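You operate a simulated robot arm through the tools that you are given. There is no shell and no other tool.

You run a simulated robot arm. Do the job below in one go: nothing can be reset, and whatever is moved stays where it is left.

JOB
Clamp the tiles in the frame, then wipe the orange and grey ones.
Fine: bar tight, lever locked; use the dark block and put it back. What is to be rubbed or washed off counts as gone when no trace of it is left.

The check looks at the end state, three seconds after you hand in, the way a careful person would. Anything else that was tipped, shoved, dropped, spilled or broken makes it a failure.

ROBOT AND FRAMES
A 5-joint arm with a two-finger parallel gripper, fixed in place. Base frame: the origin is at the foot of the arm, x ahead of it, y to its left, z up; the work surface is at about z = 0.8. Readings come in m, degrees, newtons and seconds.
It reaches about 1.134 m from its shoulder. Its first joint turns from -149.0 to 149.0 degrees. Payload 1.57 kg.
The tool frame sits at the grasp point between the pads (the TCP): z along the fingers, y along the line on which they close. The tips reach 0.03 m beyond it. The gripper opens to 0.11 m. The fingers are 0.024 m wide and 0.012 m thick; the gripper's body (0.048 by 0.112 m) begins 0.078 m behind the TCP.
Orientation is that of the tool frame in the base frame, as a unit quaternion [w, x, y, z]. With the fingers straight down and closing along the base's y, the tool's x points along the base's -x, its y along +y and its z along -z.

CONTROLS
- The arm moves only by the tool arm_command. Its argument "rows" is a list of rows, each a list of 3 entries, a list of its own where there are three numbers: the shift along the tool's x, y, z in m, then the turn, a rotation vector about the tool's x, y, z in degrees, then the closure in counts, from 0 (fully open) to 255 (shut). In form: [[[dx, dy, dz], [ax, ay, az], grip], ...]. A call has 1 to 20 rows; each row shifts and turns the commanded pose from where the row before left it, along the tool's axes as they then stand. A row lasts 0.2 s, in which the tool goes at most 0.05 m and 8.6 degrees; a call with a longer step from one row to the next is refused whole, and so is a gripper value outside its range. A pose out of reach is approached as far as the arm can. The call stops where the force on the tool passes 50 N (or 10 N more than at its start, if that is more) or the arm is blocked; 0.2 s more then pass. Each finger travels about 0.072 m/s and halts on what it meets, pressing with about 41 N; the grip force reading is that of the motor and also rises with nothing between the fingers. The clock runs only during rows and for 0.2 s after the last one: add rows that do not move to give the fingers time. The reply holds the time, the measured pose of the TCP, the force on the tool along the base axes, the opening and the grip force, in the units named above and with some noise, with the torque about the TCP (base axes, N m) and any sound that the robot's microphone picked up.
- Cameras (640 x 400 px; columns grow to the right, rows downward): "scene" is fixed at [0.3997, -0.4986, 1.5582]; the picture's right is [0.59, -0.81, 0.00], its down [-0.72, -0.53, -0.46] and it looks along [0.37, 0.27, -0.89] (base axes); focal length 284 px, centre (320, 200). "wrist" rides on the gripper at [0.07, 0.016, -0.141] in the tool frame; the picture's right is [-0.23, 0.97, 0.00], its down [-0.86, -0.20, -0.48] and it looks along [-0.47, -0.11, 0.88] (tool axes); focal length 222 px, centre (320, 200).
- camera(camera): a new picture of that camera. No time passes.
- slide_trunk(by): slides the trunk up (or, below 0, down) by that many m; the arm rides with it, the base frame stays. It gives what a move gives, with no picture.
- locate(camera, pixels): for up to 12 pixels [column, row] of the newest picture of that camera ("zoom" is the newest enlarged one), the place [x, y, z] in the base frame of the surface seen there, good to about 0.002 m. No time passes.
- zoom(camera, box): a new picture of the part [left, top, right, bottom] of that camera's present view, enlarged. No time passes.
- job_done(): hands the job in; it is judged then, once.

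Unless the task says otherwise, let go and move clear before handing in.

The tools are called after ">>>" as a command line: name --argument value ..., lists and objects as JSON in quotes. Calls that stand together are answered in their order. arm_command: Moves the arm, as the interface text tells. Its arguments: {"type":"object","properties":{"rows":{"type":"array","items":{"type":"array"}}},"required":["rows"]} The other tools are called the same way: slide_trunk (by) slides the trunk up or down; camera (camera) takes a picture; locate (camera, pixels) gives the place of the surface under pixels of a picture; zoom (camera, box) takes an enlarged picture of a part of a camera's view; job_done () hands the job in.

At the start:

```text
clock: 0.0
tool_pos: [0.7687, -0.2721, 1.1417]
tcp_rot: [0.0, 0.0, 1.0, 0.0]
force: [-0.1, 0.2, 0.2]
torque: [0.04, 0.0, 0.01]
finger_gap: 0.11
grasp_force: 0.1
trunk travel left (down, up): [-0.875, 0.095]
```

scene: 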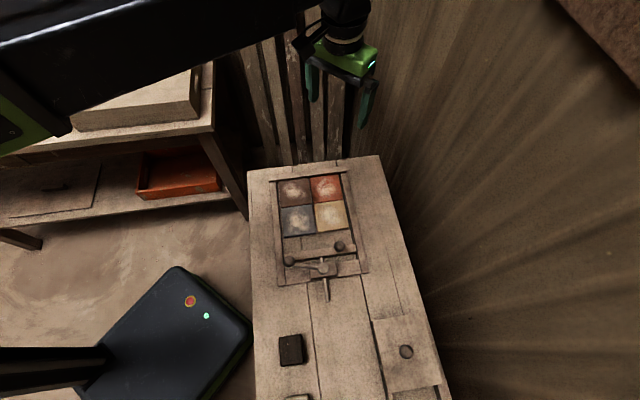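
wrist: 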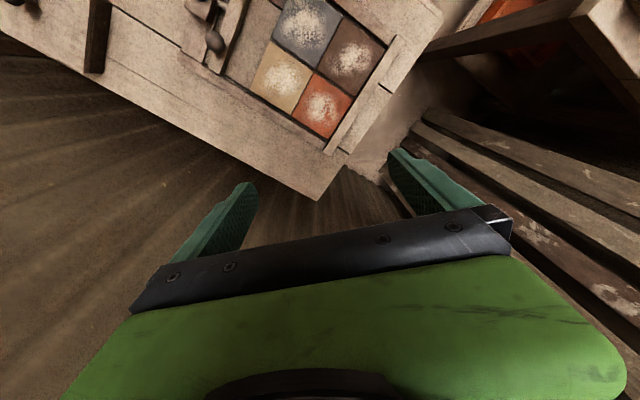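

The scene shows a frame with four tiles (brown 293,190; orange 327,188; grey 298,220; cream 330,215), a bar with two knobs (289,261 and 340,246), a lever near (323,270) and a dark block at (291,349). I'll zoom in to see the details before moving.

>>> zoom --camera "scene" --box '[240, 150, 400, 310]'

>>> zoom --camera "scene" --box '[240, 300, 460, 400]'

>>> locate --camera "scene" --pixels '[[293, 190], [327, 188], [298, 220], [330, 215], [289, 261], [340, 246], [323, 266], [326, 298], [291, 338], [291, 349], [406, 351], [262, 300]]'

```text
2.50 times, centred on (320, 230) of scene
```

zoom: 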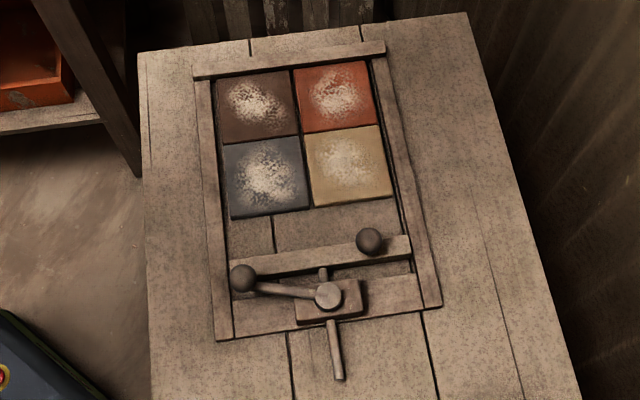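

```text
2.91 times, centred on (350, 350) of scene
```

zoom: 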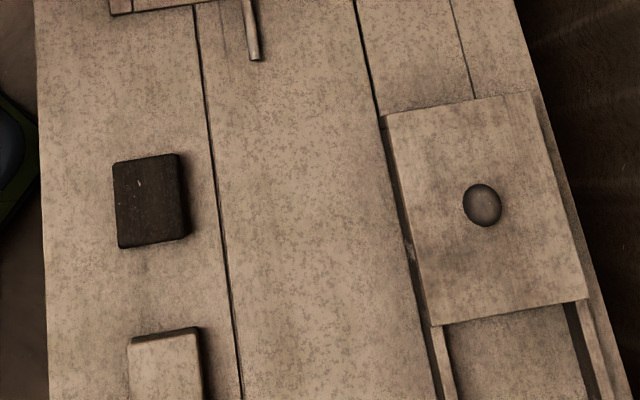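

```text
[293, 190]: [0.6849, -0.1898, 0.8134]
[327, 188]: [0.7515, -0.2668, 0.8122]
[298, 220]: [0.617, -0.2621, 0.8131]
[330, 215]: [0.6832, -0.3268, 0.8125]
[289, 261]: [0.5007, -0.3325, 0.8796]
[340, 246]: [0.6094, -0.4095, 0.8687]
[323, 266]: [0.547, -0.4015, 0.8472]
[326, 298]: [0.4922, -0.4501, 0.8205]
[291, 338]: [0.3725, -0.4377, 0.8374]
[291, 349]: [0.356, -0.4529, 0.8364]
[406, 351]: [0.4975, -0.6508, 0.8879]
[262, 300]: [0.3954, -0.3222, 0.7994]
```

The frame, bar with a knob, rod and lever are visible; I need precise geometry. I'll zoom tighter on the clamp end and locate more points there.

>>> zoom --camera "scene" --box '[275, 225, 375, 305]'

>>> locate --camera "scene" --pixels '[[278, 180], [309, 177], [344, 174], [281, 207], [313, 204], [347, 199], [286, 235], [316, 232], [351, 227], [272, 200], [357, 200], [310, 173]]'

```text
5.00 times, centred on (325, 265) of scene
```

zoom: 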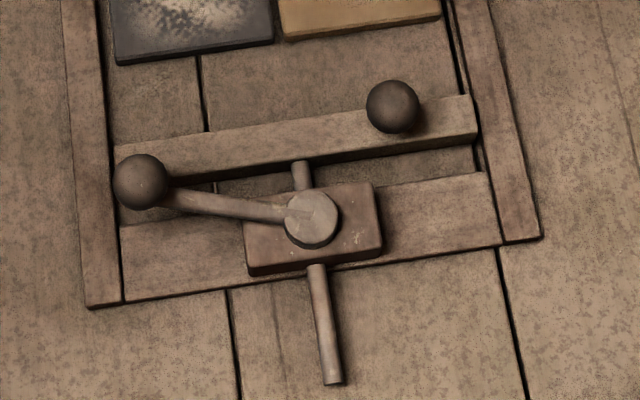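

```text
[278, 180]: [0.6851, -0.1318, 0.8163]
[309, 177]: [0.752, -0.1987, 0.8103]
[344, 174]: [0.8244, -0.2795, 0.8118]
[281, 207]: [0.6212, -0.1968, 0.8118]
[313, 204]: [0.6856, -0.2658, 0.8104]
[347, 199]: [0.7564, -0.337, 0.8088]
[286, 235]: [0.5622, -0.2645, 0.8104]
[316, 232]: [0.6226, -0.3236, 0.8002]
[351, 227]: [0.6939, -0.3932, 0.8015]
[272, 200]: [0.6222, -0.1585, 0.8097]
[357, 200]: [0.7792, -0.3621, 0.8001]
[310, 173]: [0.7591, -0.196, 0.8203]
```

The enlarged view shows the bar (ball knob at zoom 392,107), the lever (ball at 140,181; hub at 311,218) and the threaded/plain rod through the block. I'll locate those points.

>>> locate --camera "zoom" --pixels '[[140, 181], [135, 170], [311, 215], [230, 205], [300, 178], [320, 290], [334, 375], [392, 107], [388, 96], [130, 150], [470, 110], [300, 140]]'

>>> locate --camera "zoom" --pixels '[[118, 148], [470, 97], [476, 130], [255, 235], [372, 187], [383, 245], [90, 200], [510, 200], [180, 270], [430, 210], [250, 160], [420, 60]]'

```text
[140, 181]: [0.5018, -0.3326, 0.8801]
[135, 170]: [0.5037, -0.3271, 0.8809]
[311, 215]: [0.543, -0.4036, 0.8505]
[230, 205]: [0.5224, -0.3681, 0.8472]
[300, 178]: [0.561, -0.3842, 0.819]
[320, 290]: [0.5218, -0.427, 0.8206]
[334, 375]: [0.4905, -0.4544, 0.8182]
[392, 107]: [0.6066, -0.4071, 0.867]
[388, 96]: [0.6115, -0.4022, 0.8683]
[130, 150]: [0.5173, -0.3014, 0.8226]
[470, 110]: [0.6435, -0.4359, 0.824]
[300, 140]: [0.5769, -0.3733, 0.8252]
```

```text
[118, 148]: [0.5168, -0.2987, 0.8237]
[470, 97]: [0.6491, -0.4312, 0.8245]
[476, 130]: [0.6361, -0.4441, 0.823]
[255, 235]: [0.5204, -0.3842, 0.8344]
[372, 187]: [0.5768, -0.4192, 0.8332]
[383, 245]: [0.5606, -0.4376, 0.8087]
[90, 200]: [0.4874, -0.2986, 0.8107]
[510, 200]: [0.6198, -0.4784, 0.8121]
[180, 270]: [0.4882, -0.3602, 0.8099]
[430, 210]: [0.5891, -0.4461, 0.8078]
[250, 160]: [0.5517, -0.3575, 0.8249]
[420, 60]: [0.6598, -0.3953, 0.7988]
```

Bar and rod run along the 45° diagonal, with tiles ending at about 0.055 m from the bar. Now I'll measure the dark block and its neighbours.

>>> zoom --camera "scene" --box '[265, 325, 345, 385]'

>>> zoom --camera "scene" --box '[265, 165, 365, 245]'

```text
6.67 times, centred on (305, 355) of scene
```

zoom: 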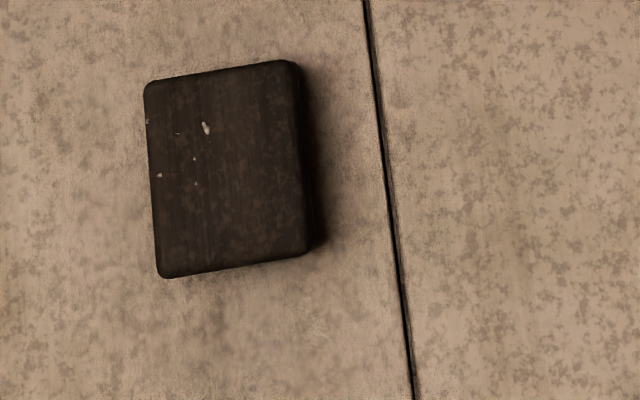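

```text
5.00 times, centred on (315, 205) of scene
```

zoom: 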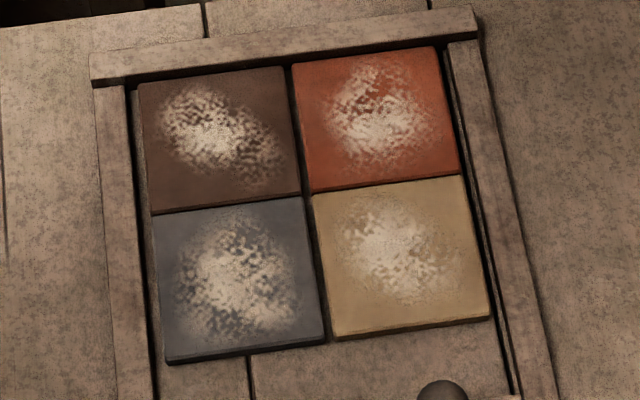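

All four tiles carry pale smudges, with small gaps between the tiles. I'll locate the tile corners and smudge extents, then the block corners.

>>> locate --camera "zoom" --pixels '[[295, 66], [434, 49], [457, 174], [313, 189], [330, 80], [425, 130], [155, 215], [302, 200], [323, 340], [168, 360], [185, 310], [290, 250]]'

>>> locate --camera "zoom" --pixels '[[140, 85], [283, 68], [299, 192], [153, 212], [315, 198], [463, 178], [488, 317], [332, 337], [300, 30], [120, 200], [470, 100], [140, 200]]'

>>> locate --camera "scene" --pixels '[[288, 338], [308, 335], [310, 362], [290, 365], [299, 350], [287.5, 338], [311.5, 361]]'

```text
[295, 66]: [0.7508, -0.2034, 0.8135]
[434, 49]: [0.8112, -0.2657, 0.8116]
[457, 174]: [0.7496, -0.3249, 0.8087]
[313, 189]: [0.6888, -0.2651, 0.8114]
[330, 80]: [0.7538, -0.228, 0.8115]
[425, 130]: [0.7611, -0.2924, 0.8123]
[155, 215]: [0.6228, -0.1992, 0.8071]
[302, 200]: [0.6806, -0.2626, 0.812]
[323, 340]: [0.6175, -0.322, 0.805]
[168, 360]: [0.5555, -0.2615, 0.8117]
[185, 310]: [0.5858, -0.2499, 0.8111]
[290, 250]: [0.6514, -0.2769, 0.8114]
```

```text
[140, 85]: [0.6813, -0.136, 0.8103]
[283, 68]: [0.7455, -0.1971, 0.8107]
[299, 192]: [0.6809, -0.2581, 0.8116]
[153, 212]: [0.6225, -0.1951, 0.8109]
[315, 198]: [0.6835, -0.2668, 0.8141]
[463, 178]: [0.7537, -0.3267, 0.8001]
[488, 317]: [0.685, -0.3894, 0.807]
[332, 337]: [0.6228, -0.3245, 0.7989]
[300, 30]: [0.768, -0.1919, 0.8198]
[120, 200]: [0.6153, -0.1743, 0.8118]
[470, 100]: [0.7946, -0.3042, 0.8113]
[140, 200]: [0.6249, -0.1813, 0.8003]
```

```text
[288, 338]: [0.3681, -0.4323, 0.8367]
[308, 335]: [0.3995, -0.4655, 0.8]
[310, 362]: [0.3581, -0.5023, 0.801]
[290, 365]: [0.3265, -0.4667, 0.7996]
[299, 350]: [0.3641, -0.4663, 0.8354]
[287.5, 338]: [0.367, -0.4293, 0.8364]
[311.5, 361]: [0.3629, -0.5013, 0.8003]
```

The orange tile spans diag. coordinates s 0.300–0.387, t 0.675–0.761, and the grey s 0.209–0.296, t 0.579–0.666 (s=(x+y)/√2, t=(x−y)/√2). I'll now pin down the dark block's corners in a fresh zoom.

>>> zoom --camera "scene" --box '[265, 325, 345, 375]'

>>> locate --camera "zoom" --pixels '[[158, 92], [282, 73], [298, 243], [168, 265], [230, 170], [151, 170], [295, 160], [222, 78], [235, 256], [310, 200], [100, 200], [360, 200]]'

>>> camera --camera "wrist"

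```text
8.00 times, centred on (305, 350) of scene
```

zoom: 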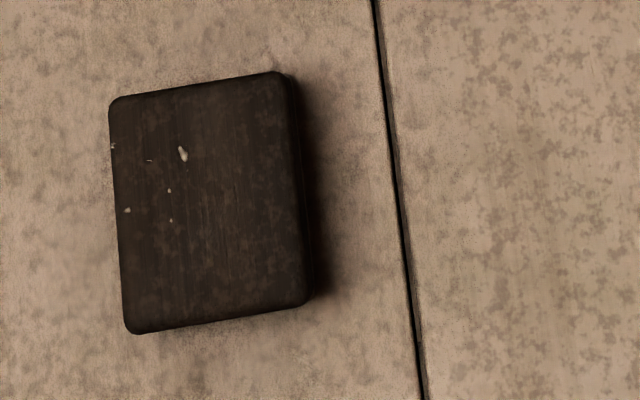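

```text
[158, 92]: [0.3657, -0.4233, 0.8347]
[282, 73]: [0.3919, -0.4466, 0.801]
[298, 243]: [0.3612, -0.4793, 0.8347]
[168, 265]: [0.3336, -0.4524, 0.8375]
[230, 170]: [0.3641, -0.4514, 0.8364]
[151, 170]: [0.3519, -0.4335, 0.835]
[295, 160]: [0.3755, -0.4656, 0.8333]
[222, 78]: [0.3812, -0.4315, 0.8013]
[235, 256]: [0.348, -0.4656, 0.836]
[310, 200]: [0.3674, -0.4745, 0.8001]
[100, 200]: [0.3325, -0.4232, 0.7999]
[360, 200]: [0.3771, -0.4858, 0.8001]
```

```text
taken
```

wrist: 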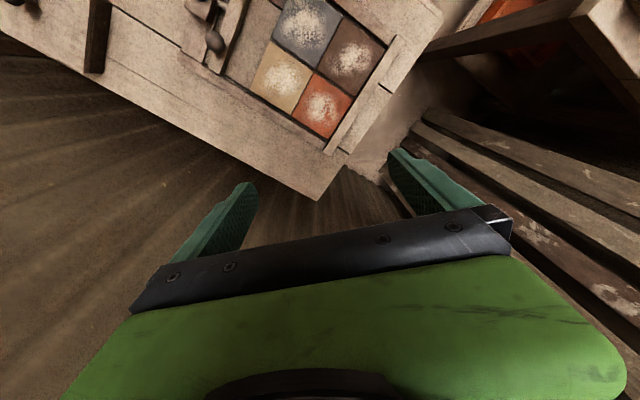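

My pixel picks were slightly off; in the current 8x zoom the block's top corners are at (112,100), (284,75), (308,302), (130,331). I'll re-locate these.

>>> locate --camera "zoom" --pixels '[[118, 106], [276, 82], [300, 296], [136, 324], [208, 203], [116, 215], [292, 190], [200, 92], [220, 312], [308, 300], [287, 76], [303, 190]]'

```text
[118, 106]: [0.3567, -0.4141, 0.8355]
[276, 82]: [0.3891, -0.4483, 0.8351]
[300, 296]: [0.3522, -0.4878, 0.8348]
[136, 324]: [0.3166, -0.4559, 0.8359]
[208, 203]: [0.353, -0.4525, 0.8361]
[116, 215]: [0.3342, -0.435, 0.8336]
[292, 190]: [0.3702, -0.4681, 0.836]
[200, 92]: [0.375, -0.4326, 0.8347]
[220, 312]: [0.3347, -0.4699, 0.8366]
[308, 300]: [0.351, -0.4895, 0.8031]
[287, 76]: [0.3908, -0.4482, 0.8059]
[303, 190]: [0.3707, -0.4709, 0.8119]
```

The block is about 0.052 × 0.062 × 0.036 m, centred at (0.353, −0.451) and aligned with the 45° frame. First I turn the tool 45° so that it closes along the rod direction, half close it, and move above the bar's ball knob (centre about (0.611, −0.405, 0.853)).

>>> arm_command --rows '[[[0, 0, 0], [0, 0, 7.5], 130], [[0, 0, 0], [0, 0, 7.5], 130], [[0, 0, 0], [0, 0, 7.5], 130], [[0, 0, 0], [0, 0, 7.5], 130], [[0, 0, 0], [0, 0, 7.5], 130], [[0, 0, 0], [0, 0, 7.5], 130], [[0.003, -0.0335, 0.0236], [0, 0, 0], 130], [[0.003, -0.0335, 0.0236], [0, 0, 0], 130], [[0.003, -0.0335, 0.0236], [0, 0, 0], 130], [[0.003, -0.0335, 0.0236], [0, 0, 0], 130], [[0.003, -0.0335, 0.0236], [0, 0, 0], 130], [[0.003, -0.0335, 0.0236], [0, 0, 0], 130], [[0, 0, 0], [0, 0, 0], 130]]'

>>> camera --camera "wrist"

>>> camera --camera "scene"

```text
clock: 2.8
tool_pos: [0.6142, -0.4038, 1.1411]
tcp_rot: [0.0, 0.383, 0.924, 0.0]
force: [-0.4, 0.0, 0.1]
torque: [0.0, -0.02, -0.01]
finger_gap: 0.054
grasp_force: 0.0
out of reach, approached as far as the arm can: row 7, 8, 9, 10, 11, 12
trunk travel left (down, up): [-0.875, 0.095]
```

```text
taken
```

wrist: 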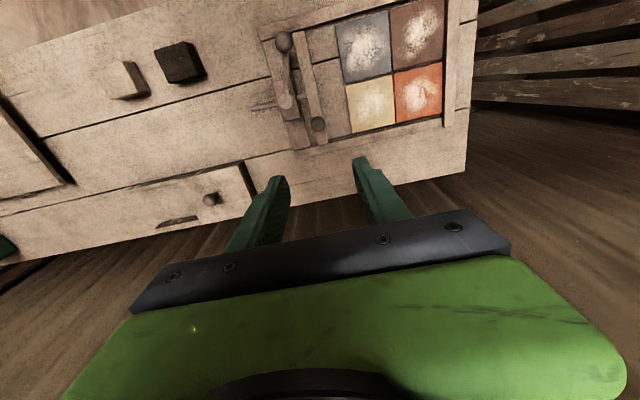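

```text
taken
```

scene: 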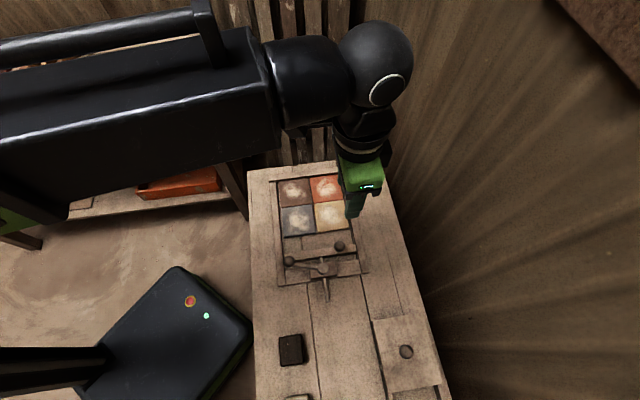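

The tool is over the knob (x 0.614, y −0.404) but z stuck at 1.141: lower is out of reach without lowering the trunk. Before sliding I'll check the heights of the cabinet/shelf under the arm links.

>>> locate --camera "scene" --pixels '[[50, 40], [200, 100], [300, 70], [350, 60], [120, 205], [180, 175], [20, 240], [360, 150], [100, 30], [30, 360], [190, 290], [385, 50]]'

>>> zoom --camera "scene" --box '[0, 0, 420, 262]'

```text
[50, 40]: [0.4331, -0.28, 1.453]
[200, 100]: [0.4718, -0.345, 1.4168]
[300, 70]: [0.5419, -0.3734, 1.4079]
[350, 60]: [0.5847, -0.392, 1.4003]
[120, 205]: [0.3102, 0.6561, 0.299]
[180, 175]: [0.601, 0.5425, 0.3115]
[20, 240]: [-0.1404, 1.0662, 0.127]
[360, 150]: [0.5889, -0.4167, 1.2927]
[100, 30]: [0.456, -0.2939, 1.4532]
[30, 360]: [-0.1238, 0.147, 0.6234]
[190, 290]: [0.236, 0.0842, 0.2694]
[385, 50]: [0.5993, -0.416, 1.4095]
```

```text
1.52 times, centred on (210, 131) of scene
```

zoom: 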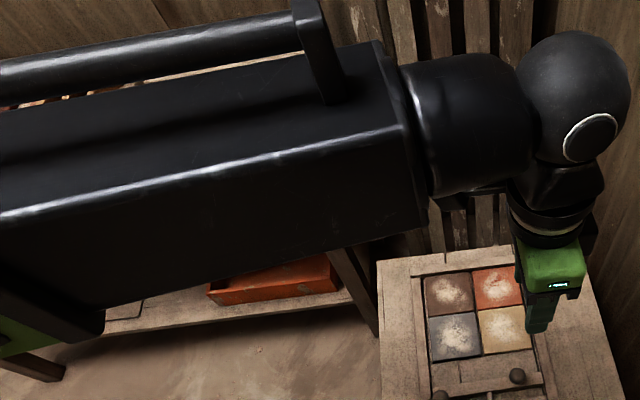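

The forearm is at z≈1.40–1.45, well above the table, and nothing sits beneath it, so lowering the trunk is safe. I'll slide it down by 0.15 first and check.

>>> slide_trunk --by -0.15

>>> camera --camera "scene"

>>> camera --camera "wrist"

```text
clock: 4.5
tool_pos: [0.6147, -0.4032, 0.9918]
tcp_rot: [0.0, 0.383, 0.924, 0.0]
force: [-0.9, 0.9, -0.2]
torque: [0.01, 0.0, -0.01]
finger_gap: 0.0539
grasp_force: 0.2
trunk travel left (down, up): [-0.725, 0.245]
```

```text
taken
```

scene: 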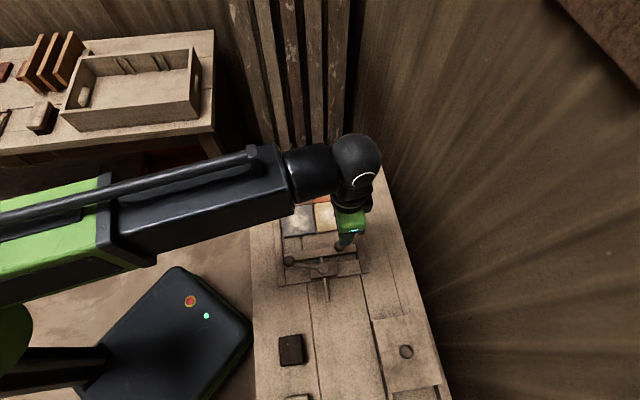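

```text
taken
```

wrist: 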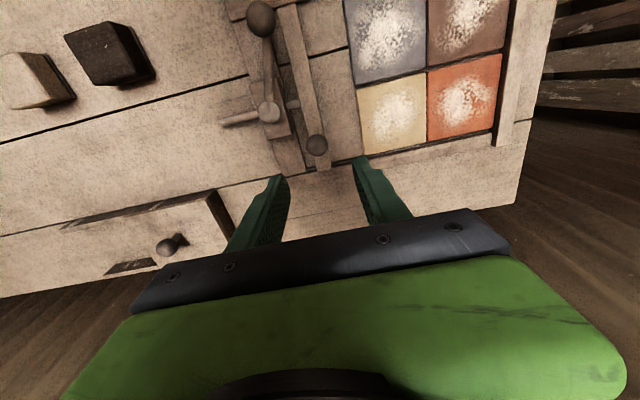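

The slide works as expected (z 0.992). I'll raise the arm by about 0.11 m and slide the trunk further down so it has room to reach below the knob's height.

>>> arm_command --rows '[[[0, 0, -0.037], [0, 0, 0], 130], [[0, 0, -0.037], [0, 0, 0], 130], [[0, 0, -0.037], [0, 0, 0], 130], [[0, 0, 0], [0, 0, 0], 130]]'

>>> slide_trunk --by -0.2

>>> camera --camera "scene"

>>> camera --camera "wrist"

```text
clock: 5.5
tool_pos: [0.6147, -0.402, 0.9918]
tcp_rot: [0.0, 0.383, 0.924, 0.0]
force: [0.5, 0.3, -0.1]
torque: [0.01, 0.02, 0.03]
finger_gap: 0.054
grasp_force: 0.0
out of reach, approached as far as the arm can: row 1, 2, 3
trunk travel left (down, up): [-0.725, 0.245]
```

```text
clock: 7.1
tool_pos: [0.6123, -0.4024, 0.8389]
tcp_rot: [0.002, 0.382, 0.924, -0.005]
force: [-8.9, 11.3, 42.6]
torque: [-0.3, 1.52, -0.37]
finger_gap: 0.0529
grasp_force: 0.1
trunk travel left (down, up): [-0.568, 0.402]
stopped: the force on the tool passed its limit at 209 N (the readings are from after the stop); the commanded pose is now the measured one
```

```text
taken
```

scene: 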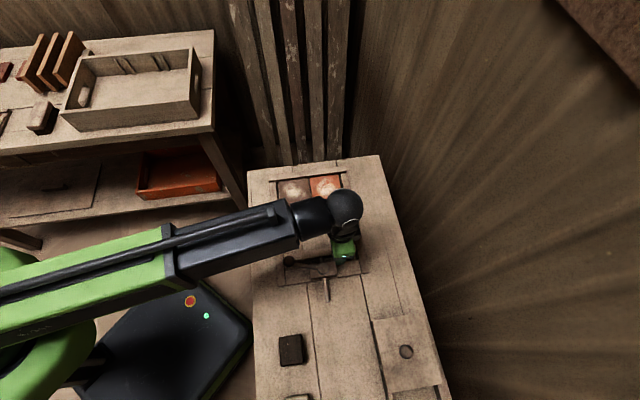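

```text
taken
```

wrist: 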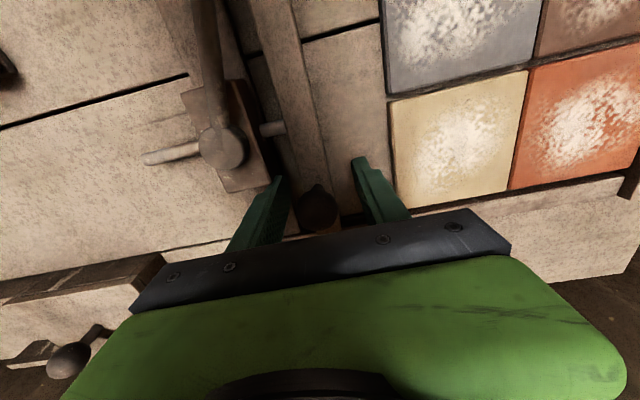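

The raise was refused because the commanded pose was still below reach, so the slide brought the rear finger down on the frame's cross-piece (TCP z 0.839, tip ≈0.809; force now 43 N up). The commanded pose is now the measured one, so I'll lift straight up a little before anything else.

>>> arm_command --rows '[[[0, 0, -0.005], [0, 0, 0], 130], [[0, 0, -0.02], [0, 0, 0], 130], [[0, 0, -0.04], [0, 0, 0], 130], [[0, 0, -0.04], [0, 0, 0], 130], [[0, 0, 0], [0, 0, 0], 130]]'

```text
clock: 8.3
tool_pos: [0.6112, -0.4026, 0.8375]
tcp_rot: [0.002, 0.383, 0.924, -0.005]
force: [-16.9, 19.3, 38.3]
torque: [-0.03, 1.65, -0.75]
finger_gap: 0.0528
grasp_force: 0.1
out of reach, approached as far as the arm can: row 1, 2, 3, 4
trunk travel left (down, up): [-0.568, 0.402]
```

Raising by arm rows does nothing (z stays 0.8375), so height seems to be governed by the trunk only. I'll relieve the contact by sliding the trunk up a little.

>>> slide_trunk --by 0.03

```text
clock: 9.1
tool_pos: [0.6148, -0.4051, 0.8648]
tcp_rot: [0.003, 0.382, 0.924, -0.004]
force: [-0.5, 0.3, 0.2]
torque: [-0.01, 0.0, -0.05]
finger_gap: 0.054
grasp_force: 0.0
trunk travel left (down, up): [-0.598, 0.372]
```

Forces are back to zero with the tool at z 0.865 around the knob. I'll look at the clamp area for any change.

>>> camera --camera "wrist"

>>> zoom --camera "scene" --box '[265, 165, 385, 305]'

```text
taken
```

wrist: 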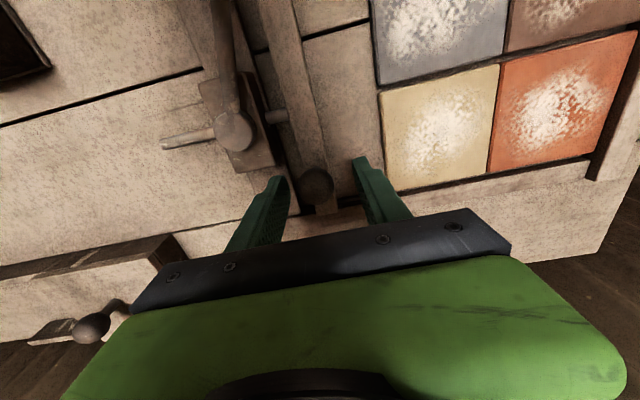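

```text
2.86 times, centred on (325, 235) of scene
```

zoom: 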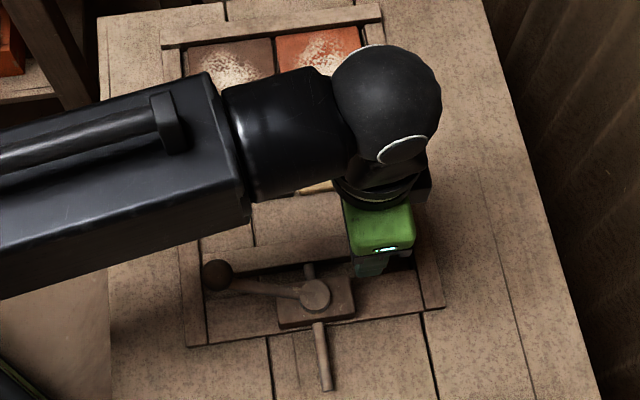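

Nothing looks disturbed; the ball knob at wrist (317,187) sits between the fingertips. I'll correct the slight tilt left from the contact and close on the knob.

>>> arm_command --rows '[[[0, 0, 0], [-0.4, 0.45, 0], 130], [[0, 0, 0], [0, 0, 0], 180], [[0, 0, 0], [0, 0, 0], 220], [[0, 0, 0], [0, 0, 0], 255], [[0, 0, 0], [0, 0, 0], 255]]'

```text
clock: 10.3
tool_pos: [0.6151, -0.4048, 0.8645]
tcp_rot: [-0.001, 0.383, 0.924, 0.001]
force: [-0.7, -0.7, -0.7]
torque: [0.0, 0.04, -0.01]
finger_gap: 0.0267
grasp_force: 37.8
trunk travel left (down, up): [-0.598, 0.372]
```

The knob is held (gap 0.0267 m, 38 N). Now I push the bar along the frame toward the tiles (tool +y), first 0.04 m, and watch the force.

>>> arm_command --rows '[[[0, 0.008, 0], [0, 0, 0], 255], [[0, 0.008, 0], [0, 0, 0], 255], [[0, 0.008, 0], [0, 0, 0], 255], [[0, 0.008, 0], [0, 0, 0], 255], [[0, 0.008, 0], [0, 0, 0], 255], [[0, 0, 0], [0, 0, 0], 255]]'

```text
clock: 11.7
tool_pos: [0.6435, -0.3767, 0.8645]
tcp_rot: [-0.001, 0.382, 0.924, -0.001]
force: [-1.9, 1.0, -2.5]
torque: [0.05, 0.03, 0.01]
finger_gap: 0.0267
grasp_force: 38.1
trunk travel left (down, up): [-0.598, 0.372]
```

The bar slid 0.040 m freely (force ≤3 N). About 0.014 m remains to the tiles; I'll continue in finer steps.

>>> arm_command --rows '[[[0, 0.004, 0], [0, 0, 0], 255], [[0, 0.004, 0], [0, 0, 0], 255], [[0, 0.004, 0], [0, 0, 0], 255], [[0, 0.002, 0], [0, 0, 0], 255], [[0, 0.002, 0], [0, 0, 0], 255], [[0, 0.002, 0], [0, 0, 0], 255], [[0, 0, 0], [0, 0, 0], 255]]'

>>> camera --camera "wrist"

```text
clock: 12.7
tool_pos: [0.6487, -0.3724, 0.8649]
tcp_rot: [-0.004, 0.385, 0.923, -0.005]
force: [-13.6, -9.3, -10.4]
torque: [-0.77, -0.13, -0.08]
finger_gap: 0.0267
grasp_force: 37.2
trunk travel left (down, up): [-0.598, 0.372]
stopped in row 5: the force on the tool passed its limit at 52 N (the readings are from after the stop); the commanded pose is now the measured one
```

```text
taken
```

wrist: 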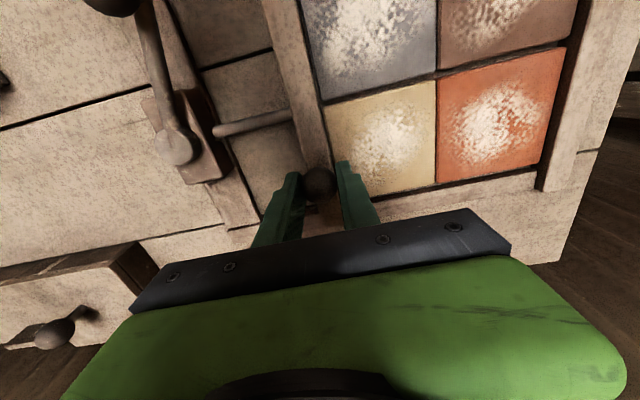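

The bar stopped at about 0.047 m of travel with 52 N, apparently against the cream and grey tiles. I'll zoom in on the contact between the bar and tiles.

>>> zoom --camera "wrist" --box '[240, 0, 400, 200]'

>>> zoom --camera "scene" --box '[265, 165, 385, 305]'

```text
2.00 times, centred on (320, 100) of wrist
```

zoom: 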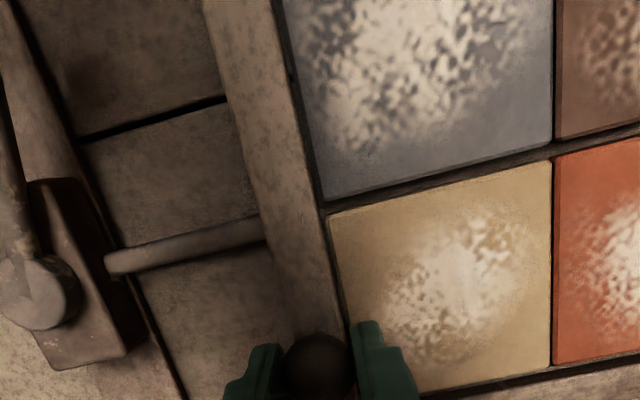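

```text
2.86 times, centred on (325, 235) of scene
```

zoom: 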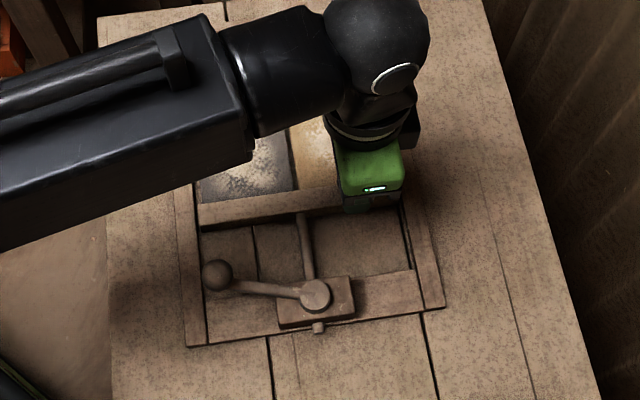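

The rod has travelled with the bar and the bar's face meets both tiles. I'll press once more in tiny steps to confirm it is seated and not merely jammed.

>>> arm_command --rows '[[[0, 0.001, 0], [0, 0, 0], 255], [[0, 0.001, 0], [0, 0, 0], 255], [[0, 0.001, 0], [0, 0, 0], 255], [[0, 0.001, 0], [0, 0, 0], 255], [[0, 0, 0], [0, 0, 0], 255]]'

```text
clock: 13.6
tool_pos: [0.6481, -0.3709, 0.8636]
tcp_rot: [-0.007, 0.386, 0.923, -0.008]
force: [-13.3, -7.2, -11.0]
torque: [-0.68, -0.1, -0.02]
finger_gap: 0.0269
grasp_force: 37.4
trunk travel left (down, up): [-0.598, 0.372]
stopped in row 4: the force on the tool passed its limit at 52 N (the readings are from after the stop); the commanded pose is now the measured one
```

The bar does not move any further at 52 N, so it is seated. I'll release the knob and lift clear by the trunk.

>>> arm_command --rows '[[[0, 0, 0], [0, 0, 0], 200], [[0, 0, 0], [0, 0, 0], 140], [[0, 0, 0], [0, 0, 0], 120], [[0, 0, 0], [0, 0, 0], 120]]'

```text
clock: 14.6
tool_pos: [0.6496, -0.3697, 0.8636]
tcp_rot: [-0.005, 0.386, 0.923, -0.006]
force: [0.2, -0.7, 0.4]
torque: [0.04, 0.04, 0.05]
finger_gap: 0.0583
grasp_force: 0.0
trunk travel left (down, up): [-0.598, 0.372]
```

>>> slide_trunk --by 0.07

>>> camera --camera "scene"

>>> camera --camera "wrist"

```text
clock: 15.7
tool_pos: [0.6506, -0.37, 0.9348]
tcp_rot: [-0.006, 0.386, 0.923, -0.005]
force: [0.0, 1.0, 0.4]
torque: [0.0, -0.03, 0.0]
finger_gap: 0.0581
grasp_force: 0.0
trunk travel left (down, up): [-0.668, 0.302]
```

```text
taken
```

scene: 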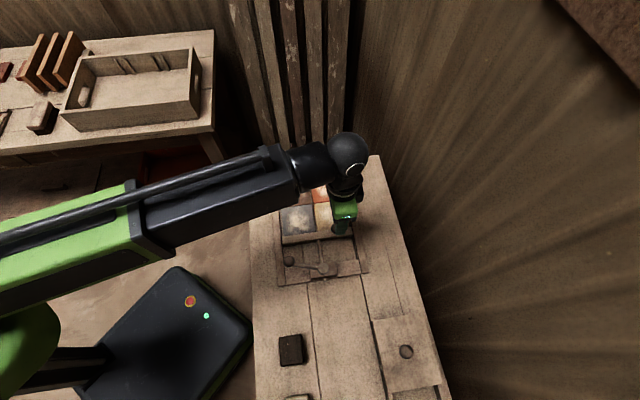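

```text
taken
```

wrist: 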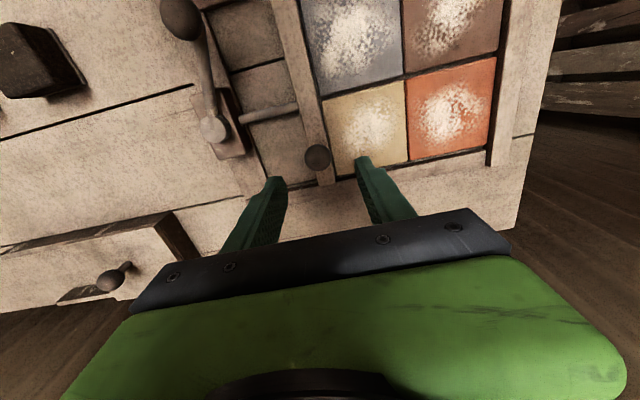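

The bar stayed against the tiles after release. I'll zoom in on the lever and hub in both views to work out which way it locks.

>>> zoom --camera "wrist" --box '[130, 0, 350, 180]'

>>> zoom --camera "scene" --box '[270, 220, 370, 300]'

```text
2.22 times, centred on (240, 90) of wrist
```

zoom: 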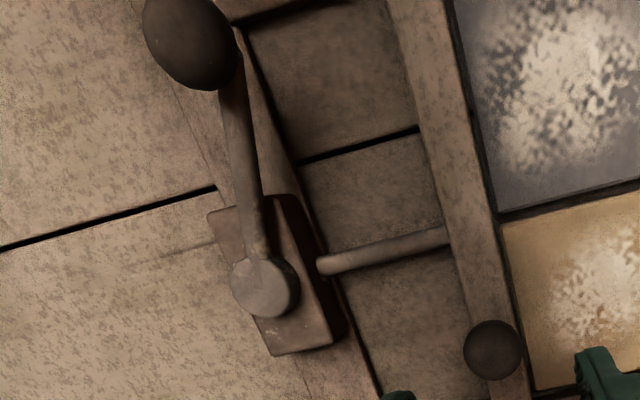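

```text
5.00 times, centred on (320, 260) of scene
```

zoom: 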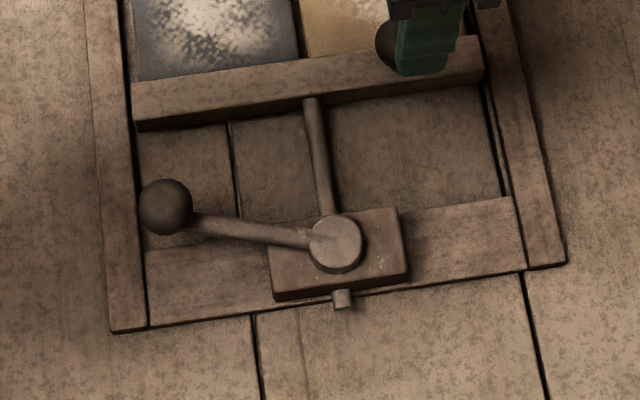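

The hub clamps the rod in the block; the lever points to the left with the ball at about (0.504, −0.329, 0.866). I'll straighten the tool, align the closing line with the lever's arc tangent, and move over the lever ball at the present safe height.

>>> arm_command --rows '[[[0, 0, 0], [-0.78, -0.42, -0.4], 120], [[0, 0, 0], [0, 0, 8.5], 120], [[0, 0, 0], [0, 0, 8.5], 120], [[0.02625, -0.0276, 0], [0, 0, 0], 120], [[0.02625, -0.0276, 0], [0, 0, 0], 120], [[0.02625, -0.0276, 0], [0, 0, 0], 120], [[0.02625, -0.0276, 0], [0, 0, 0], 120], [[0, 0, 0], [0, 0, 0], 120], [[0, 0, 0], [0, 0, 0], 120]]'

>>> camera --camera "wrist"

>>> camera --camera "scene"

```text
clock: 17.7
tool_pos: [0.5028, -0.3302, 0.9351]
tcp_rot: [0.002, 0.514, 0.858, -0.001]
force: [0.8, 0.7, 0.1]
torque: [-0.03, -0.02, 0.03]
finger_gap: 0.0583
grasp_force: 0.0
trunk travel left (down, up): [-0.668, 0.302]
```

```text
taken
```

wrist: 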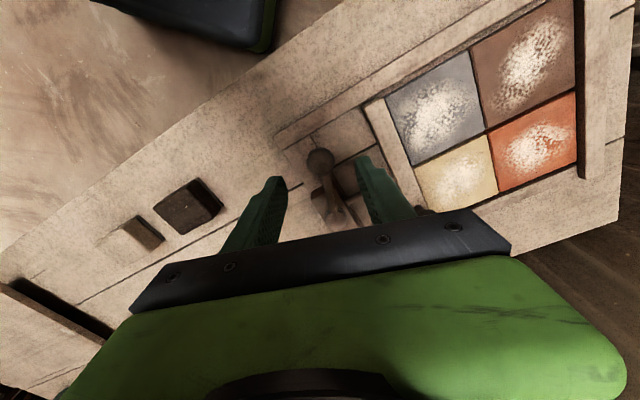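

```text
taken
```

scene: 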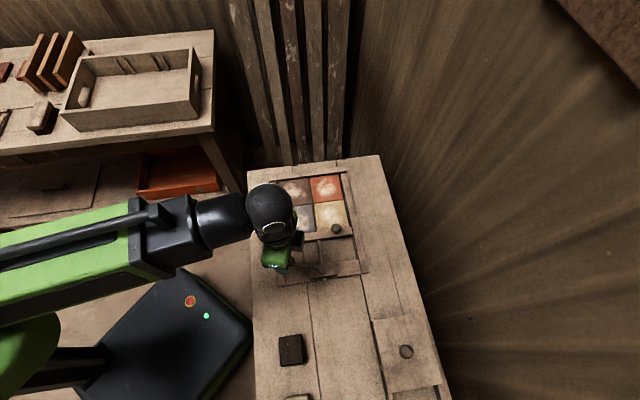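

The lever ball at wrist (319,160) lies right on the tool axis, between the fingers. I'll lower the trunk by 0.065 m so that the fingers straddle the ball.

>>> slide_trunk --by -0.065

>>> camera --camera "wrist"

```text
clock: 18.8
tool_pos: [0.5032, -0.3293, 0.8696]
tcp_rot: [0.001, 0.514, 0.858, -0.002]
force: [-0.2, -0.3, -0.1]
torque: [0.02, 0.03, -0.01]
finger_gap: 0.0582
grasp_force: 0.2
trunk travel left (down, up): [-0.603, 0.367]
```

```text
taken
```

wrist: 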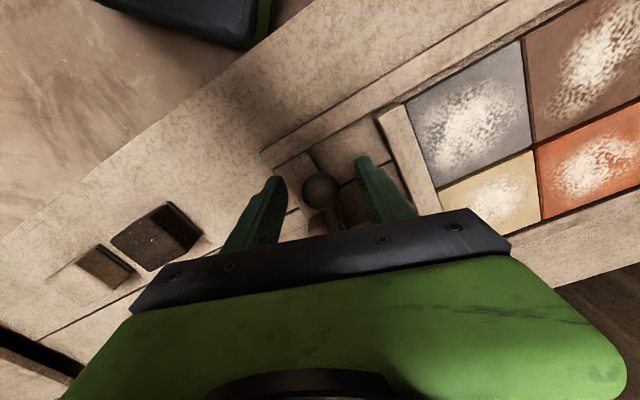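

The ball at wrist (320,188) is between the pads. I'll close on it.

>>> arm_command --rows '[[[0, 0, 0], [0, 0, 0], 160], [[0, 0, 0], [0, 0, 0], 200], [[0, 0, 0], [0, 0, 0], 255], [[0, 0, 0], [0, 0, 0], 255], [[0, 0, 0], [0, 0, 0], 255]]'

```text
clock: 19.9
tool_pos: [0.5022, -0.3297, 0.8697]
tcp_rot: [0.001, 0.514, 0.858, -0.001]
force: [-1.3, 1.3, 0.6]
torque: [0.04, -0.02, -0.02]
finger_gap: 0.0271
grasp_force: 37.4
trunk travel left (down, up): [-0.603, 0.367]
```

The ball is gripped (0.0271 m). I'll try the lever clockwise as seen from above (the usual tightening direction, tool +y with a +z turn) by about 8° and watch the forces.

>>> arm_command --rows '[[[-0.0001, 0.00295, 0], [0, 0, 2], 255], [[-0.0001, 0.00295, 0], [0, 0, 2], 255], [[-0.0001, 0.00295, 0], [0, 0, 2], 255], [[-0.0001, 0.00295, 0], [0, 0, 2], 255], [[0, 0, 0], [0, 0, 0], 255]]'

```text
clock: 20.8
tool_pos: [0.5037, -0.33, 0.8708]
tcp_rot: [-0.004, 0.561, 0.827, -0.007]
force: [-21.3, -8.5, -14.3]
torque: [-0.8, -0.2, -0.08]
finger_gap: 0.0268
grasp_force: 37.5
trunk travel left (down, up): [-0.603, 0.367]
stopped in row 4: the force on the tool passed its limit at 54 N (the readings are from after the stop); the commanded pose is now the measured one
```

Clockwise is blocked at once (54 N, ball unmoved), so the lever is at its open stop and must lock counter-clockwise. I'll straighten the tool and swing it the other way about 20°.

>>> arm_command --rows '[[[0, -0.001, 0], [-0.92, 0.07, -3], 255], [[0, 0, 0], [0, 0, -3.3], 255], [[-0.0002, -0.0059, 0], [0, 0, -4], 255], [[-0.0002, -0.0059, 0], [0, 0, -4], 255], [[-0.0002, -0.0059, 0], [0, 0, -4], 255], [[-0.0002, -0.0059, 0], [0, 0, -4], 255], [[-0.0002, -0.0059, 0], [0, 0, -4], 255], [[0, 0, 0], [0, 0, 0], 255]]'

```text
clock: 22.6
tool_pos: [0.4816, -0.3454, 0.8702]
tcp_rot: [0.003, 0.357, 0.934, 0.001]
force: [-5.0, 7.5, 3.5]
torque: [0.09, 0.11, 0.19]
finger_gap: 0.0267
grasp_force: 37.8
trunk travel left (down, up): [-0.603, 0.367]
```

The lever is swinging counter-clockwise (ball now at s 0.096, t 0.585; about 18° turned) with only a small radial force. I'll continue along the arc, easing outward by 1 mm.

>>> arm_command --rows '[[[0.0008, -0.0059, 0], [0, 0, -4], 255], [[-0.0002, -0.0059, 0], [0, 0, -4], 255], [[-0.0002, -0.0059, 0], [0, 0, -4], 255], [[-0.0002, -0.0059, 0], [0, 0, -4], 255], [[-0.0002, -0.0059, 0], [0, 0, -4], 255], [[0, 0, 0], [0, 0, 0], 255]]'

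```text
clock: 24.0
tool_pos: [0.4679, -0.3677, 0.8687]
tcp_rot: [0.002, 0.189, 0.982, 0.002]
force: [-3.1, 36.9, -13.5]
torque: [-0.14, -0.51, 0.27]
finger_gap: 0.0271
grasp_force: 37.8
trunk travel left (down, up): [-0.603, 0.367]
```

Turned about 36° now; the resistance along the arc has grown to about 32 N, as expected for a tightening lever. I'll continue in smaller steps, easing radially outward.

>>> arm_command --rows '[[[0.0015, -0.002, 0], [0, 0, -2], 255], [[0, -0.00295, 0], [0, 0, -2], 255], [[-0.0001, -0.00295, 0], [0, 0, -2], 255], [[-0.0001, -0.00295, 0], [0, 0, -2], 255], [[0, 0, 0], [0, 0, 0], 255]]'

```text
clock: 24.6
tool_pos: [0.4683, -0.3668, 0.8706]
tcp_rot: [0.006, 0.157, 0.988, 0.007]
force: [11.9, 19.0, -1.2]
torque: [0.24, -0.27, -0.07]
finger_gap: 0.0269
grasp_force: 37.6
trunk travel left (down, up): [-0.603, 0.367]
stopped in row 2: the force on the tool passed its limit at 52 N (the readings are from after the stop); the commanded pose is now the measured one
```

Blocked again at about 36° of swing with 52 N; this may be the locked stop or a tight spot. I'll look at it before forcing anything.

>>> camera --camera "scene"

>>> zoom --camera "scene" --box '[240, 200, 380, 310]'

>>> camera --camera "wrist"

```text
taken
```

scene: 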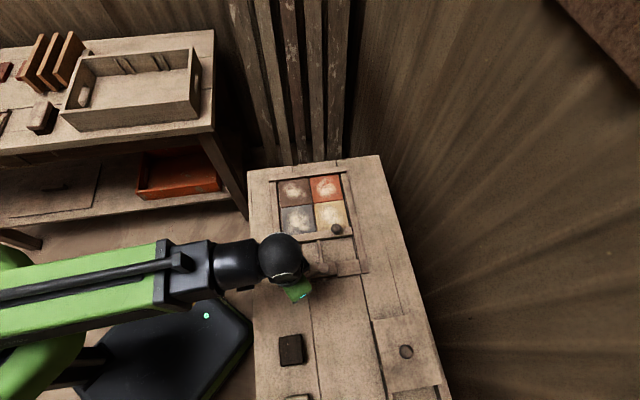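

```text
3.64 times, centred on (310, 255) of scene
```

zoom: 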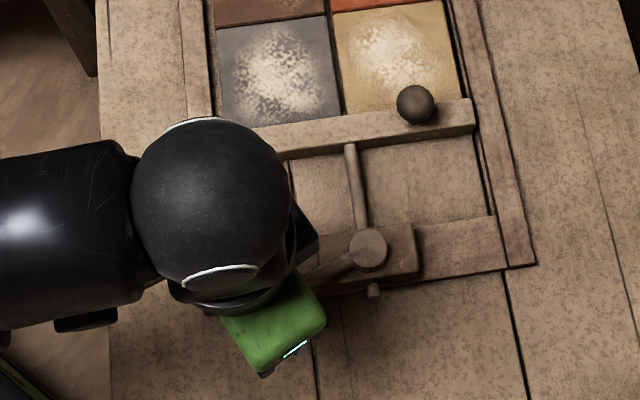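

```text
taken
```

wrist: 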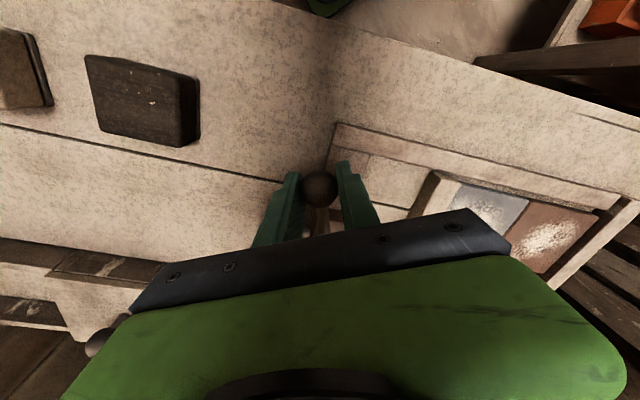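

The lever is now swung about 36° and the rod end (scene ≈(325,280)) hasn't moved. I'll press it once more gently against the stop, then release to see whether it stays.

>>> arm_command --rows '[[[0, -0.001, 0], [0, 0, 0], 255], [[0, -0.001, 0], [0, 0, 0], 255], [[0, 0, 0], [0, 0, 0], 255]]'

```text
clock: 25.4
tool_pos: [0.4683, -0.3682, 0.8697]
tcp_rot: [0.005, 0.158, 0.987, 0.008]
force: [13.9, 39.8, -5.7]
torque: [0.22, 0.43, 0.1]
finger_gap: 0.0268
grasp_force: 37.8
trunk travel left (down, up): [-0.603, 0.367]
```

At 42 N along the arc it does not yield at all — a hard stop. I'll open the fingers and rise to inspect.

>>> arm_command --rows '[[[0, 0, 0], [0, 0, 0], 200], [[0, 0, 0], [0, 0, 0], 140], [[0, 0, 0], [0, 0, 0], 120], [[0, 0, 0], [0, 0, 0], 120]]'

>>> slide_trunk --by 0.07

```text
clock: 26.4
tool_pos: [0.4656, -0.3723, 0.8688]
tcp_rot: [0.005, 0.159, 0.987, 0.006]
force: [0.2, -0.7, -1.1]
torque: [0.0, 0.01, 0.0]
finger_gap: 0.0583
grasp_force: 0.2
trunk travel left (down, up): [-0.603, 0.367]
```

```text
clock: 27.5
tool_pos: [0.4663, -0.3721, 0.9399]
tcp_rot: [0.005, 0.16, 0.987, 0.006]
force: [0.0, -0.1, -0.2]
torque: [0.01, 0.0, 0.01]
finger_gap: 0.0582
grasp_force: 0.0
trunk travel left (down, up): [-0.673, 0.297]
```

Released and clear. I'll straighten the tool, go back above the bar knob (out of the lever's way), and look at the lever position.

>>> arm_command --rows '[[[0, 0, 0], [0.77, 0.46, 0], 120], [[0, 0, 0], [0, 0, 6.65], 120], [[0, 0, 0], [0, 0, 6.65], 120], [[0, 0, 0], [0, 0, 6.65], 120], [[0, 0, 0], [0, 0, 6.65], 120], [[-0.02534, 0.02568, 0], [0, 0, 0], 120], [[-0.02534, 0.02568, 0], [0, 0, 0], 120], [[-0.02534, 0.02568, 0], [0, 0, 0], 120], [[-0.02534, 0.02568, 0], [0, 0, 0], 120], [[-0.02534, 0.02568, 0], [0, 0, 0], 120], [[0, 0, 0], [0, 0, 0], 120], [[0, 0, 0], [0, 0, 0], 120]]'

>>> zoom --camera "scene" --box '[270, 220, 370, 300]'

>>> camera --camera "wrist"

```text
clock: 30.1
tool_pos: [0.645, -0.3705, 0.9401]
tcp_rot: [0.0, 0.381, 0.924, 0.0]
force: [0.0, -0.3, 0.4]
torque: [0.01, 0.02, 0.02]
finger_gap: 0.0583
grasp_force: 0.0
trunk travel left (down, up): [-0.673, 0.297]
```

```text
5.00 times, centred on (320, 260) of scene
```

zoom: 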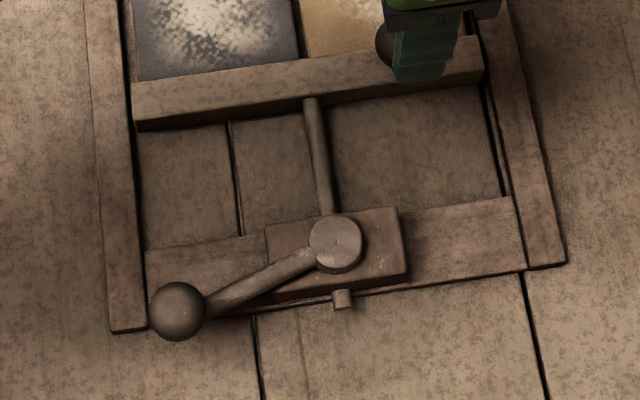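

```text
taken
```

wrist: 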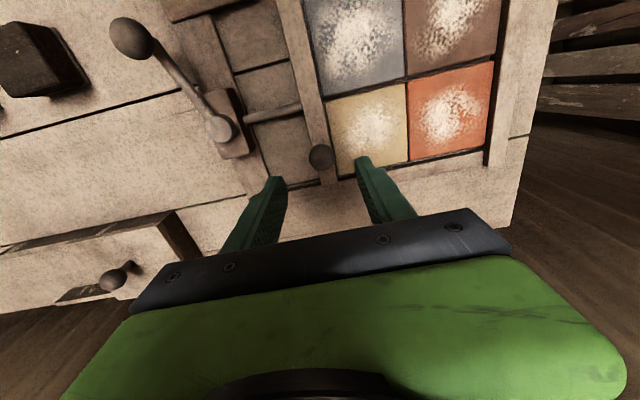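

The lever stays at its new position (zoom ball at (177,311)). To verify it locks, I'll lower onto the bar knob again, grip it with a slight forward bias, and pull back gently to see whether it resists.

>>> slide_trunk --by -0.075

```text
clock: 31.2
tool_pos: [0.6454, -0.3708, 0.8653]
tcp_rot: [0.0, 0.381, 0.925, -0.001]
force: [0.3, 0.4, 0.6]
torque: [-0.01, -0.01, 0.05]
finger_gap: 0.058
grasp_force: 0.1
trunk travel left (down, up): [-0.598, 0.372]
```

>>> arm_command --rows '[[[0, 0.003, 0], [0, 0, 0], 120], [[0, 0, 0], [0, 0, 0], 180], [[0, 0, 0], [0, 0, 0], 255], [[0, 0, 0], [0, 0, 0], 255], [[0, 0, 0], [0, 0, 0], 255], [[0, 0, 0], [0, 0, 0], 255]]'

```text
clock: 32.6
tool_pos: [0.6467, -0.3702, 0.8649]
tcp_rot: [-0.001, 0.382, 0.924, 0.0]
force: [-10.7, -6.8, -4.5]
torque: [-0.15, 0.07, 0.01]
finger_gap: 0.0272
grasp_force: 37.7
trunk travel left (down, up): [-0.598, 0.372]
```

Gripped with about 12 N bias toward the tiles. Now a gentle backward pull of 4 mm in 1 mm steps.

>>> arm_command --rows '[[[0, -0.001, 0], [0, 0, 0], 255], [[0, -0.001, 0], [0, 0, 0], 255], [[0, -0.001, 0], [0, 0, 0], 255], [[0, -0.001, 0], [0, 0, 0], 255], [[0, 0, 0], [0, 0, 0], 255]]'

```text
clock: 33.8
tool_pos: [0.6458, -0.3716, 0.8641]
tcp_rot: [0.0, 0.38, 0.925, 0.001]
force: [7.6, 4.0, 3.5]
torque: [0.17, -0.47, 0.16]
finger_gap: 0.0271
grasp_force: 37.8
trunk travel left (down, up): [-0.598, 0.372]
```

The knob resists: 4 mm of command changed the force by 20 N (free sliding took ≤3 N). I'll pull another 2 mm to be sure.

>>> arm_command --rows '[[[0, -0.001, 0], [0, 0, 0], 255], [[0, -0.001, 0], [0, 0, 0], 255], [[0, 0, 0], [0, 0, 0], 255]]'

```text
clock: 34.6
tool_pos: [0.6432, -0.3734, 0.8647]
tcp_rot: [0.0, 0.38, 0.925, 0.0]
force: [13.1, -2.9, 12.3]
torque: [-0.11, -0.43, 0.07]
finger_gap: 0.0271
grasp_force: 37.9
trunk travel left (down, up): [-0.598, 0.372]
```

The reading moved 3 mm back while the force stayed near 7 N, so the bar may have slid. I'll check the gap between the bar and tiles.

>>> camera --camera "wrist"

>>> zoom --camera "wrist" --box '[240, 0, 400, 200]'

>>> zoom --camera "scene" --box '[270, 220, 370, 300]'

```text
taken
```

wrist: 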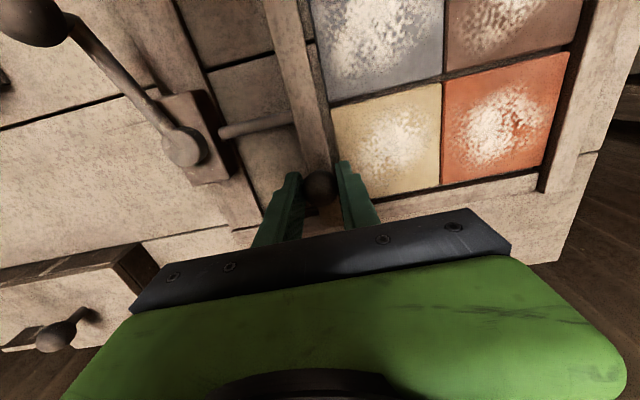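

```text
2.00 times, centred on (320, 100) of wrist
```

zoom: 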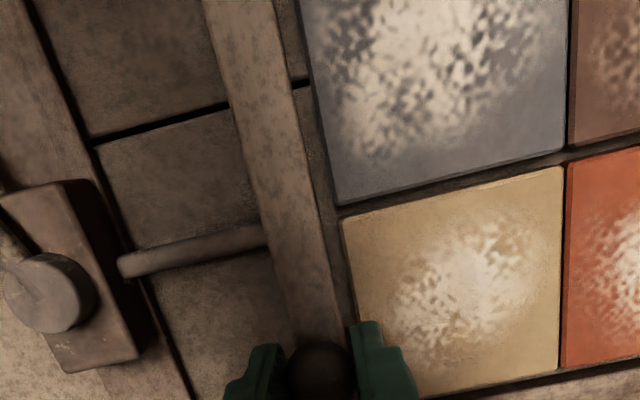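

```text
5.00 times, centred on (320, 260) of scene
```

zoom: 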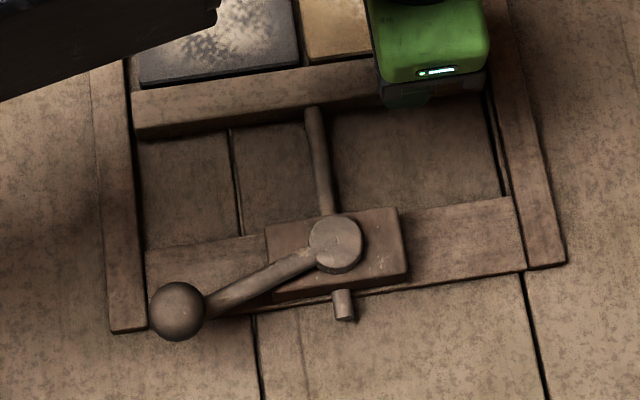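

The bar did slide back about 4–5 mm (a gap shows at wrist zoom (335,210) and the rod end moved out), so the lever isn't locked yet — it must go further. I'll push the bar forward again in small moves, measuring the friction as I go.

>>> arm_command --rows '[[[0, 0.002, 0], [0, 0, 0], 255], [[0, 0, 0], [0, 0, 0], 255]]'

```text
clock: 35.2
tool_pos: [0.6422, -0.3724, 0.8647]
tcp_rot: [-0.001, 0.383, 0.924, -0.002]
force: [1.7, -13.1, 7.9]
torque: [-0.46, 0.11, -0.09]
finger_gap: 0.0273
grasp_force: 37.8
trunk travel left (down, up): [-0.598, 0.372]
```

>>> arm_command --rows '[[[0, 0.002, 0], [0, 0, 0], 255], [[0, 0, 0], [0, 0, 0], 255]]'

```text
clock: 35.8
tool_pos: [0.6447, -0.3721, 0.864]
tcp_rot: [0.0, 0.381, 0.924, 0.0]
force: [0.8, -14.2, 6.7]
torque: [-0.22, 0.31, -0.09]
finger_gap: 0.0269
grasp_force: 37.8
trunk travel left (down, up): [-0.598, 0.372]
```

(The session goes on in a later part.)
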